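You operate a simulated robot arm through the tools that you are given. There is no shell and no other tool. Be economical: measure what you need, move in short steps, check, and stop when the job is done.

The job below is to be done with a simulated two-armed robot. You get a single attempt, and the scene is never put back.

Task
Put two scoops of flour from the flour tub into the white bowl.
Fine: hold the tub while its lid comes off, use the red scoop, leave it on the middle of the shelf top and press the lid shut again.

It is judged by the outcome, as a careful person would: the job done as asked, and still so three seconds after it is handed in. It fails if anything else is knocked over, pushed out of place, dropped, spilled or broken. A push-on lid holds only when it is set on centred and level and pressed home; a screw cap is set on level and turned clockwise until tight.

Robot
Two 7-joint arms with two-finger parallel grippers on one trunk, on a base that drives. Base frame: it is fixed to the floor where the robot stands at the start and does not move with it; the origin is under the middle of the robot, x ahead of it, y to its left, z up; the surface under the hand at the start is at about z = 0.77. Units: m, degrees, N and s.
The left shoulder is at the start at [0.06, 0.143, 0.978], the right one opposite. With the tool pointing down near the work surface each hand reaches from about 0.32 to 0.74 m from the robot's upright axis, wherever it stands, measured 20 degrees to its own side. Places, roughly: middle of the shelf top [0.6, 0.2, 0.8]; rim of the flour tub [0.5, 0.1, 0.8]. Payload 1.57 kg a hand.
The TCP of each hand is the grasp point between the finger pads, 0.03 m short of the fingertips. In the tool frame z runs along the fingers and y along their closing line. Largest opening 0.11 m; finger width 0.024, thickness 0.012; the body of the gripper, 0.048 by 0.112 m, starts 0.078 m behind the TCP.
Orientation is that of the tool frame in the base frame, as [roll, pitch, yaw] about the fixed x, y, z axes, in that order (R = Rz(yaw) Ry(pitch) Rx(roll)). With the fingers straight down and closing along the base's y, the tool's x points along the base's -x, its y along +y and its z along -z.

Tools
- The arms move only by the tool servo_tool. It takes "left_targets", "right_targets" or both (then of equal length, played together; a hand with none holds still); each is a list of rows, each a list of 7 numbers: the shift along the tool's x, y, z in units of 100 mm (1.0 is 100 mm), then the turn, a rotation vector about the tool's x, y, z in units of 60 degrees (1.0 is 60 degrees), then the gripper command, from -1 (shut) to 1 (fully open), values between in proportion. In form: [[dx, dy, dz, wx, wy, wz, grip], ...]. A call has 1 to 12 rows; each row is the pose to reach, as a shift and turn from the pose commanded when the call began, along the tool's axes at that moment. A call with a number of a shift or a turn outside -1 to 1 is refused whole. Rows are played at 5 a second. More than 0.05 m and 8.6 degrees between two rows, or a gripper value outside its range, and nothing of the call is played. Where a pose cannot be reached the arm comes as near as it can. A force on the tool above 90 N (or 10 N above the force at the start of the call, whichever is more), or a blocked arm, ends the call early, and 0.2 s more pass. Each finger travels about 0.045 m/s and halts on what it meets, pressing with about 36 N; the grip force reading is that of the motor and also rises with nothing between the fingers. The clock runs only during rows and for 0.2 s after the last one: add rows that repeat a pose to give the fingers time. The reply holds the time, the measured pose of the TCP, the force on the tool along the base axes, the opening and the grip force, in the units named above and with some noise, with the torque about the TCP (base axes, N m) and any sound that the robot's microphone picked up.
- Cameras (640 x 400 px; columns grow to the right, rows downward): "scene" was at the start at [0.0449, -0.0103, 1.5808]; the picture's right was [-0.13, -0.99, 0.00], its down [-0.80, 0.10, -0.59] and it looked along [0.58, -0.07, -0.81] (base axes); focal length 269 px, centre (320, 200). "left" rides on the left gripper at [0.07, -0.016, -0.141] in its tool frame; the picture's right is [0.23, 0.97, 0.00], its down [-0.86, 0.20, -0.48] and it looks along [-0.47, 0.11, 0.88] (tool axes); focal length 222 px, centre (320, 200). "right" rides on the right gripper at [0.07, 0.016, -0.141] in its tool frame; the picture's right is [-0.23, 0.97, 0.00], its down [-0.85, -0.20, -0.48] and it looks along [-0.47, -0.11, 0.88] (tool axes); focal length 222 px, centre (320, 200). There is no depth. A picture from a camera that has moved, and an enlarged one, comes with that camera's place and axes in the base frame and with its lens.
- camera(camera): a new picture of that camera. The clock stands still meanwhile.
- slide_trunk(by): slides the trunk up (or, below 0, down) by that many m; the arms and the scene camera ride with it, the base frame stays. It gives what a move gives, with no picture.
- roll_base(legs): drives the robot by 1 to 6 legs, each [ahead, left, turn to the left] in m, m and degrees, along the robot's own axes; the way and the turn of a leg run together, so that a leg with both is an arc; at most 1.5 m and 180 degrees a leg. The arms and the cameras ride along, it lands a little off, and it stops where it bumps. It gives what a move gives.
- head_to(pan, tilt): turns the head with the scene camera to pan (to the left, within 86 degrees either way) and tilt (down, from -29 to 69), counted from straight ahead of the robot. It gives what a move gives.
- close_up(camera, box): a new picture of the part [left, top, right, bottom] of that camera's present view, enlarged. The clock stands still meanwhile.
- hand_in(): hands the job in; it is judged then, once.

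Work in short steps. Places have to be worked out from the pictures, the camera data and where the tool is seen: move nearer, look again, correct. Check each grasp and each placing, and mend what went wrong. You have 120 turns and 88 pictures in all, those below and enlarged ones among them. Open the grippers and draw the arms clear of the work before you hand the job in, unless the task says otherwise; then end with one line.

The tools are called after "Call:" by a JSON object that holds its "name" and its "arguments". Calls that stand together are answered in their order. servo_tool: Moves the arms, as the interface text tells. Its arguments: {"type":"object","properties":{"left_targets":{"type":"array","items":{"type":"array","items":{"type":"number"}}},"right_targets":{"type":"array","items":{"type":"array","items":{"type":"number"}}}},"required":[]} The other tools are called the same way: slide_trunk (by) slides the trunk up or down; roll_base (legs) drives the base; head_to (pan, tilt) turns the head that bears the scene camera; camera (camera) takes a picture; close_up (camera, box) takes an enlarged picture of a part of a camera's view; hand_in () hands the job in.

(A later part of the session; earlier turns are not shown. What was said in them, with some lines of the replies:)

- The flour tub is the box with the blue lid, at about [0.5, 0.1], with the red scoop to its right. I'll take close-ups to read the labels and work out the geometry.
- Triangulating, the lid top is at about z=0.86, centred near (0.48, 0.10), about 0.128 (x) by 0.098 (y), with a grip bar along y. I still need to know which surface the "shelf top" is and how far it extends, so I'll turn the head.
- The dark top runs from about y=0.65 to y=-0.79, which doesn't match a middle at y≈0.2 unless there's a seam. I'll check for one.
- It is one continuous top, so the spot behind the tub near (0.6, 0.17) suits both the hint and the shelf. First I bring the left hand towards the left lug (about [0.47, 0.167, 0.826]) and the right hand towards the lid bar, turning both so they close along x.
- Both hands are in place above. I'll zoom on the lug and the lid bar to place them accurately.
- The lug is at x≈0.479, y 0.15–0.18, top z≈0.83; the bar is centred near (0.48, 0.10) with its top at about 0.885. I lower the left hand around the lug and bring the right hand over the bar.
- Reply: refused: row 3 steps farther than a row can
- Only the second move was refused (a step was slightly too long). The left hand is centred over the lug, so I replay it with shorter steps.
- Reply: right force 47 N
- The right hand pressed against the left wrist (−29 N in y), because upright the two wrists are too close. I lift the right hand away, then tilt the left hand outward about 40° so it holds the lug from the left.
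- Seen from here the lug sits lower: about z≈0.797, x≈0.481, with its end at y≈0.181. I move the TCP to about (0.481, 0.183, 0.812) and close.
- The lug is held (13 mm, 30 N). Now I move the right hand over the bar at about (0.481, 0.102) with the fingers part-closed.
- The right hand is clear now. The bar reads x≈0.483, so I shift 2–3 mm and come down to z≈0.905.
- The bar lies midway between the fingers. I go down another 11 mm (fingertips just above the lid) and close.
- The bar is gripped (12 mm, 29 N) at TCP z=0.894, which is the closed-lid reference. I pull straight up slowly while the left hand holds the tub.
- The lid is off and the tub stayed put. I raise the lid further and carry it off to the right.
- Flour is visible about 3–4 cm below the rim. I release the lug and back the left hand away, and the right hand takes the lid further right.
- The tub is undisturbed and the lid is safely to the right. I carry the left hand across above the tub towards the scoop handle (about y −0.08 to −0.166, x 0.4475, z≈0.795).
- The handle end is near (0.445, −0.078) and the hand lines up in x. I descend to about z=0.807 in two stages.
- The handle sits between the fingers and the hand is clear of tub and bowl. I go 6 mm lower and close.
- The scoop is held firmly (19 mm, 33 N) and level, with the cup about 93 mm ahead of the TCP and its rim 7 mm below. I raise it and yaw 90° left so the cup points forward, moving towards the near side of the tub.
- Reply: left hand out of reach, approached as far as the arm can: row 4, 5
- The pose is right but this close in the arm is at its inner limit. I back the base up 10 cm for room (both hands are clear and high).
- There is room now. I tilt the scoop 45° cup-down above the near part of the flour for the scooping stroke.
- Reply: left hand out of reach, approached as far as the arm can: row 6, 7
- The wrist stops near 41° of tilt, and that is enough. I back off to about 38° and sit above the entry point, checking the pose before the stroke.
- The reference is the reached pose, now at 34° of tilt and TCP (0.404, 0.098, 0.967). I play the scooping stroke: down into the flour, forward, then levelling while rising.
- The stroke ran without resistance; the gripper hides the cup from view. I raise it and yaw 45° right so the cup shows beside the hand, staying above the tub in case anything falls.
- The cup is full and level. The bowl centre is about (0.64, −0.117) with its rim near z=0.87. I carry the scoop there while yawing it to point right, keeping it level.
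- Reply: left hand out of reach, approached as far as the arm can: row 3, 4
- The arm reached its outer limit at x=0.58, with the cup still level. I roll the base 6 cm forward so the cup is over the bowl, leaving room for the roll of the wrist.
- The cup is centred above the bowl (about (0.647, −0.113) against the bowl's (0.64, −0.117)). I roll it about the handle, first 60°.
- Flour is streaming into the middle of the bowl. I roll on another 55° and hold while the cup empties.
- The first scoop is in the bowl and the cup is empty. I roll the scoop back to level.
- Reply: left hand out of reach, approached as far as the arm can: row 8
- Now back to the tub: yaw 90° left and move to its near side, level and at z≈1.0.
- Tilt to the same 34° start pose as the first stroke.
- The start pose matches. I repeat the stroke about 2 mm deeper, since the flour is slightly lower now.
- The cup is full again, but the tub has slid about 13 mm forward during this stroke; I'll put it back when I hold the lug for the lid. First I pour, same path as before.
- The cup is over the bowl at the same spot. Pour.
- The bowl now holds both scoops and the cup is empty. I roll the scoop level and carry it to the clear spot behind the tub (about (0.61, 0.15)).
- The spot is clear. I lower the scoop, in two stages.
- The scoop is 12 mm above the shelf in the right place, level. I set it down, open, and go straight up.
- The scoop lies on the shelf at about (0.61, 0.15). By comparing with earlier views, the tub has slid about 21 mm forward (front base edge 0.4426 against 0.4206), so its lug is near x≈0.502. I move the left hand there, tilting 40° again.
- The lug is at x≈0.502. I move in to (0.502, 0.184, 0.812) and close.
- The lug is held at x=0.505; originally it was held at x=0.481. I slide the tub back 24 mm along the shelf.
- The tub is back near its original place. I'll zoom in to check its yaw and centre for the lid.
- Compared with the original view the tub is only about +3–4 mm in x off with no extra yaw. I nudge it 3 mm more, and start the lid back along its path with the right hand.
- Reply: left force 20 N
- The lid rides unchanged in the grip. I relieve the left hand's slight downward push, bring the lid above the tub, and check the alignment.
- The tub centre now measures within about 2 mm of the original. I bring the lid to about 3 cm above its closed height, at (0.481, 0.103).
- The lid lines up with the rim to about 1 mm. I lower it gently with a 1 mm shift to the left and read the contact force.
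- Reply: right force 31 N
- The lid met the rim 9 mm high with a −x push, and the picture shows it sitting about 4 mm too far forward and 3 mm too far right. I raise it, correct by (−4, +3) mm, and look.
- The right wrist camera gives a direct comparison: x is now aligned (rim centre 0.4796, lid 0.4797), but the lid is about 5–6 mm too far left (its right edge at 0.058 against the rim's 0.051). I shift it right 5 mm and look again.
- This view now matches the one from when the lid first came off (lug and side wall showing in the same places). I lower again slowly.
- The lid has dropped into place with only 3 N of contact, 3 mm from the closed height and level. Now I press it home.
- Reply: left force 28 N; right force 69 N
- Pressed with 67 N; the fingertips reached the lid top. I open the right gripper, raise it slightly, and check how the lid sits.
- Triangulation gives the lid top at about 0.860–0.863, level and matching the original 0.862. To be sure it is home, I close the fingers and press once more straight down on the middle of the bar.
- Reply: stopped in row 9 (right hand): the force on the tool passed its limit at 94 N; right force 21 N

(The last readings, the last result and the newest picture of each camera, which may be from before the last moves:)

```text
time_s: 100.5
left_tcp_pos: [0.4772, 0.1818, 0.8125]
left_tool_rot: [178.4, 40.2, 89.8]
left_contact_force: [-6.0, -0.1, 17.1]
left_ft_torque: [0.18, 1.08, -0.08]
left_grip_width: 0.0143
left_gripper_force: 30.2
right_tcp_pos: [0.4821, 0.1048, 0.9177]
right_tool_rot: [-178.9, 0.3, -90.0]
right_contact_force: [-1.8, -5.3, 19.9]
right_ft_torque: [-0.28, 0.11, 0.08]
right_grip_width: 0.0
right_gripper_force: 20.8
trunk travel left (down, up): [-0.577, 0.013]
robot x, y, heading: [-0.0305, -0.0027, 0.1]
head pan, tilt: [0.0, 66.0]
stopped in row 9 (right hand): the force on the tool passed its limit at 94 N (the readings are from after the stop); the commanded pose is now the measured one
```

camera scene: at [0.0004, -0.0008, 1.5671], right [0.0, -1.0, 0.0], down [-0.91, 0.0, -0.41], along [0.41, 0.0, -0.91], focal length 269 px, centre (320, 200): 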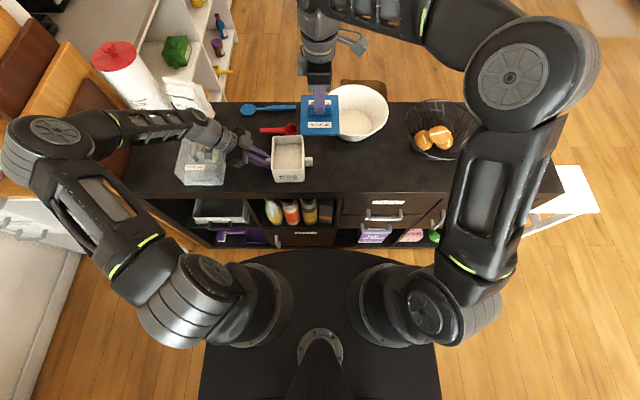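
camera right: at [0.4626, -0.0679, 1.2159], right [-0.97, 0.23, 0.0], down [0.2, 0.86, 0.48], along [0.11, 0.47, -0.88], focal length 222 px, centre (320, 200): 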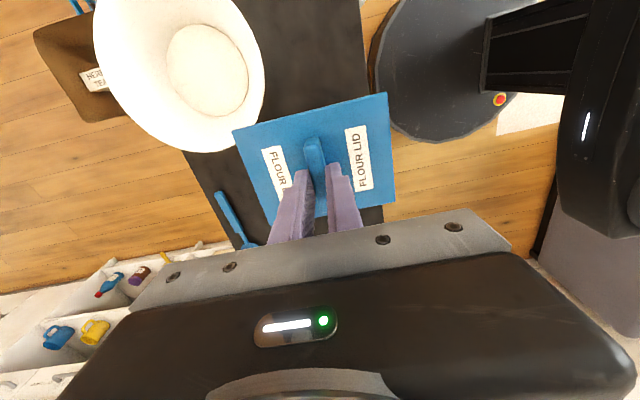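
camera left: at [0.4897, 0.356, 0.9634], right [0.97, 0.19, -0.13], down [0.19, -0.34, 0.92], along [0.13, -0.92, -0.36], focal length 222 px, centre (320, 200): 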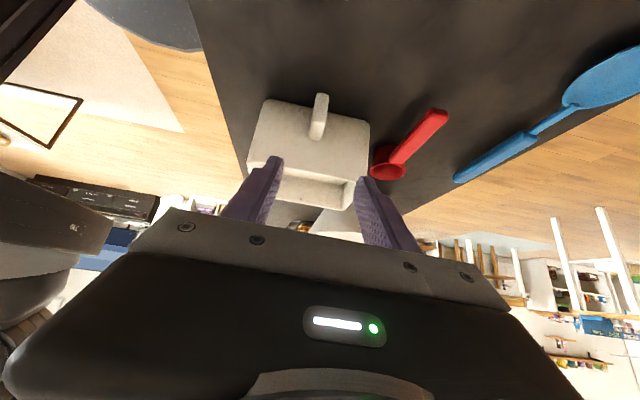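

Pressed with 94 N on the bar with no further travel, so the lid is home. I raise the right hand, then release the lug with the left.

Call:
{"name": "servo_tool", "arguments": {"right_targets": [[0, 0, -0.3, 0, 0, 0, -1], [0, 0, -0.7, 0, 0, 0, -0.5], [0, 0, -1, 0, 0, 0, 0]]}}

Call:
{"name": "servo_tool", "arguments": {"right_targets": [[0.25, 0, -0.2, 0, 0, 0, 0], [0.5, 0, -0.3, 0, 0, 0, 0.5], [0.75, 0, -0.3, 0, 0, 0, 1], [1, 0, -0.3, 0, 0, 0, 1]]}}

Call:
{"name": "servo_tool", "arguments": {"left_targets": [[0, 0, 0, 0, 0, 0, -0.5], [0, 0, 0, 0, 0, 0, 0], [0, 0, 0, 0, 0, 0, 0.1], [0, 0, 0, 0, 0, 0, 0.1], [0, 0, 0, 0, 0, 0, 0.1], [0, 0, -0.3, 0, 0, 0, 0.1], [0, 0, -0.6, 0, 0, 0, 0.1]], "right_targets": [[0.25, 0, 0, 0, 0, 0, 1], [0.5, 0, 0, 0, 0, 0, 1], [0.75, 0, 0, 0, 0, 0, 1], [1, 0, 0, 0, 0, 0, 1], [1, 0, 0, 0, 0, 0, 1], [1, 0, 0, 0, 0, 0, 1], [1, 0, 0, 0, 0, 0, 1]]}}

Call:
{"name": "close_up", "arguments": {"camera": "scene", "box": [160, 80, 400, 230]}}

Call:
{"name": "camera", "arguments": {"camera": "left"}}

```text
time_s: 101.3
left_tcp_pos: [0.4779, 0.1827, 0.8118]
left_tool_rot: [178.3, 40.1, 89.8]
left_contact_force: [-10.1, -3.8, 25.2]
left_ft_torque: [-0.65, 1.08, -0.12]
left_grip_width: 0.0141
left_gripper_force: 29.8
right_tcp_pos: [0.4811, 0.1018, 1.016]
right_tool_rot: [-179.2, 0.4, -90.0]
right_contact_force: [0.2, 0.4, 0.1]
right_ft_torque: [-0.01, -0.01, -0.03]
right_grip_width: 0.048
right_gripper_force: 0.0
trunk travel left (down, up): [-0.577, 0.013]
robot x, y, heading: [-0.0333, -0.0014, 0.0]
head pan, tilt: [0.0, 66.0]
```

```text
time_s: 102.3
left_tcp_pos: [0.4775, 0.1827, 0.812]
left_tool_rot: [178.4, 40.0, 89.9]
left_contact_force: [-7.6, -5.6, 19.6]
left_ft_torque: [-0.58, 1.02, -0.05]
left_grip_width: 0.0141
left_gripper_force: 30.2
right_tcp_pos: [0.4808, 0.0021, 1.0426]
right_tool_rot: [-179.3, 0.3, -90.1]
right_contact_force: [-0.1, 0.9, 1.8]
right_ft_torque: [-0.03, 0.01, 0.01]
right_grip_width: 0.11
right_gripper_force: 0.1
trunk travel left (down, up): [-0.577, 0.013]
robot x, y, heading: [-0.0296, 0.0004, 0.1]
head pan, tilt: [0.0, 66.0]
```

```text
time_s: 103.9
left_tcp_pos: [0.4774, 0.223, 0.8557]
left_tool_rot: [178.6, 40.1, 90.0]
left_contact_force: [-0.2, 0.7, 0.6]
left_ft_torque: [0.0, 0.01, 0.0]
left_grip_width: 0.0601
left_gripper_force: 0.0
right_tcp_pos: [0.485, -0.0971, 1.0442]
right_tool_rot: [-179.3, 0.5, -90.0]
right_contact_force: [0.0, 0.0, 0.6]
right_ft_torque: [0.0, -0.02, -0.04]
right_grip_width: 0.1098
right_gripper_force: 0.1
trunk travel left (down, up): [-0.577, 0.013]
robot x, y, heading: [-0.0283, 0.0014, 0.1]
head pan, tilt: [0.0, 66.0]
```

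```text
2.67 times, centred on (280, 155) of scene
camera zoom: at [0.0009, -0.0011, 1.567], right [0.0, -1.0, 0.0], down [-0.91, 0.0, -0.41], along [0.41, 0.0, -0.91], focal length 718 px, centre (427, 320)
```

zoom: 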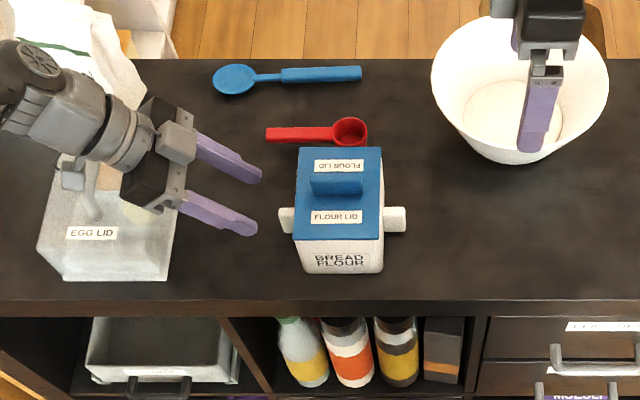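

```text
10 pictures are left
camera left: at [0.4577, 0.3676, 0.9198], right [0.97, 0.19, -0.13], down [0.19, -0.34, 0.92], along [0.13, -0.92, -0.37], focal length 222 px, centre (320, 200)
```

left: 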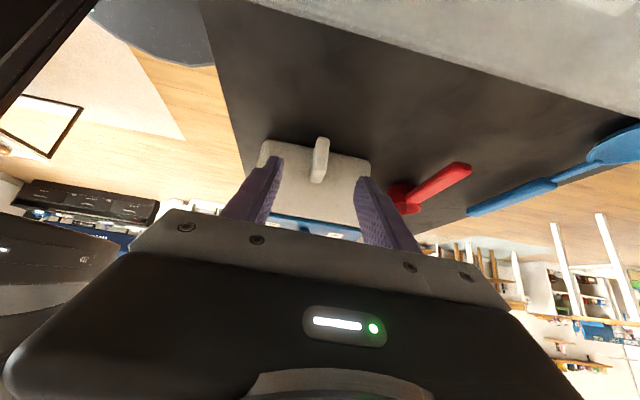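

The tub stands at its original place with the lid on. I check the seam from the side before withdrawing.

Call:
{"name": "close_up", "arguments": {"camera": "left", "box": [230, 130, 400, 245]}}

```text
3.48 times, centred on (315, 188) of left
camera zoom: at [0.4577, 0.3676, 0.9198], right [0.97, 0.19, -0.13], down [0.19, -0.34, 0.92], along [0.13, -0.92, -0.37], focal length 773 px, centre (337, 244)
```

zoom: 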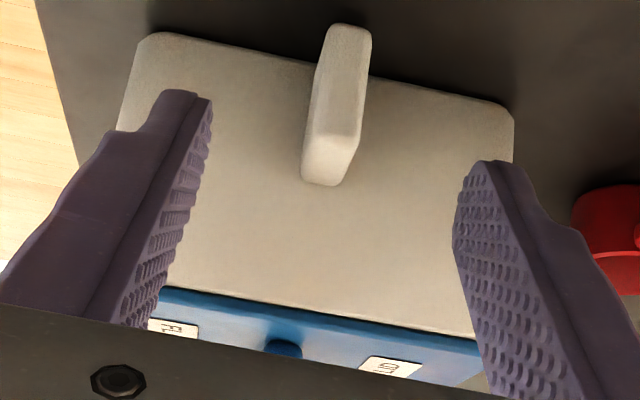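

The seam is tight and parallel all along. I raise the left hand straight up and take the right hand away from over the bowl.

Call:
{"name": "servo_tool", "arguments": {"left_targets": [[-0.2, 0, -0.23, 0, 0, 0, 0.1], [-0.4, 0, -0.46, 0, 0, 0, 0.1], [-0.65, 0, -0.76, 0, 0, 0, 0.1]], "right_targets": [[0.1, 0, -0.3, 0, 0, 0, 1], [0.3, 0.1, -0.6, 0, 0, 0, 1], [0.6, 0.2, -0.8, 0, 0, 0, 1]]}}

Call:
{"name": "servo_tool", "arguments": {"left_targets": [[-0.2, 0, -0.23, 0, 0.1, 0, 0.4], [-0.4, 0, -0.46, 0, 0.2, 0, 0.8], [-0.65, 0, -0.76, 0, 0.3, 0, 1]], "right_targets": [[0.2, 0.2, 0, 0, 0, 0, 1], [0.5, 0.5, 0, 0, 0, 0, 1], [0.8, 0.8, 0, 0, 0, 0, 1]]}}

Call:
{"name": "camera", "arguments": {"camera": "scene"}}

Call:
{"name": "close_up", "arguments": {"camera": "scene", "box": [150, 80, 470, 280]}}

```text
time_s: 104.7
left_tcp_pos: [0.4719, 0.2222, 0.958]
left_tool_rot: [178.4, 40.0, 89.8]
left_contact_force: [-0.8, -0.1, -0.4]
left_ft_torque: [0.03, 0.0, -0.02]
left_grip_width: 0.0605
left_gripper_force: 0.0
right_tcp_pos: [0.459, -0.1573, 1.1231]
right_tool_rot: [-179.2, 0.4, -90.0]
right_contact_force: [-1.1, -0.5, -0.3]
right_ft_torque: [0.05, 0.03, -0.03]
right_grip_width: 0.1099
right_gripper_force: 0.0
trunk travel left (down, up): [-0.577, 0.013]
robot x, y, heading: [-0.032, -0.0006, -0.0]
head pan, tilt: [0.0, 66.0]
```

```text
time_s: 105.5
left_tcp_pos: [0.4691, 0.2202, 1.056]
left_tool_rot: [178.6, 21.9, 90.6]
left_contact_force: [0.5, 0.5, 0.9]
left_ft_torque: [0.01, -0.03, 0.03]
left_grip_width: 0.1099
left_gripper_force: 0.0
right_tcp_pos: [0.3807, -0.2376, 1.1264]
right_tool_rot: [-179.3, 0.5, -90.0]
right_contact_force: [-0.4, 0.5, -0.6]
right_ft_torque: [0.07, -0.04, -0.02]
right_grip_width: 0.1099
right_gripper_force: 0.1
trunk travel left (down, up): [-0.577, 0.013]
robot x, y, heading: [-0.0339, -0.0018, 0.1]
head pan, tilt: [0.0, 66.0]
```

```text
8 pictures are left
camera scene: at [-0.0009, -0.0031, 1.5671], right [0.0, -1.0, 0.0], down [-0.91, 0.0, -0.41], along [0.41, 0.0, -0.91], focal length 269 px, centre (320, 200)
```

scene: 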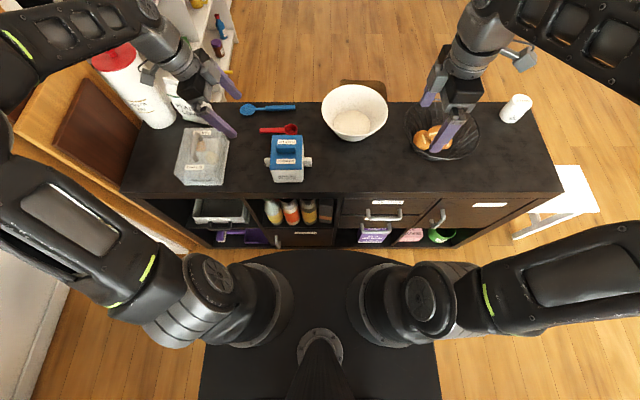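

```text
2.00 times, centred on (310, 180) of scene
camera zoom: at [-0.0009, -0.0031, 1.5671], right [0.0, -1.0, 0.0], down [-0.91, 0.0, -0.41], along [0.41, 0.0, -0.91], focal length 538 px, centre (340, 240)
```

zoom: 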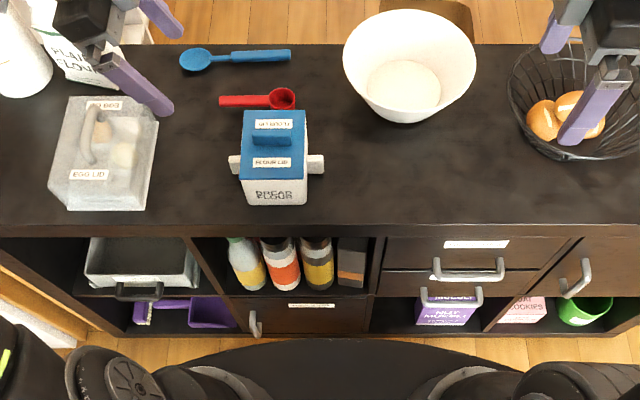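

The flour is in the bowl, and the tub is closed and back in place. The red scoop lies on the shelf's middle area, the other items haven't moved, and both grippers are open and clear. I hand the job in.

Call:
{"name": "hand_in", "arguments": {}}

```text
The job is handed in.
```

I put two full scoops of flour in the white bowl, left the red scoop on the shelf top at about (0.61, 0.15), and pressed the tub's lid shut while holding the tub. The second scoop pushed the tub about 2 cm forward, so I slid it back to within a few millimetres of where it was. I placed the scoop using the position you gave for the middle, which is about 0.2 m left of the shelf's measured centre.
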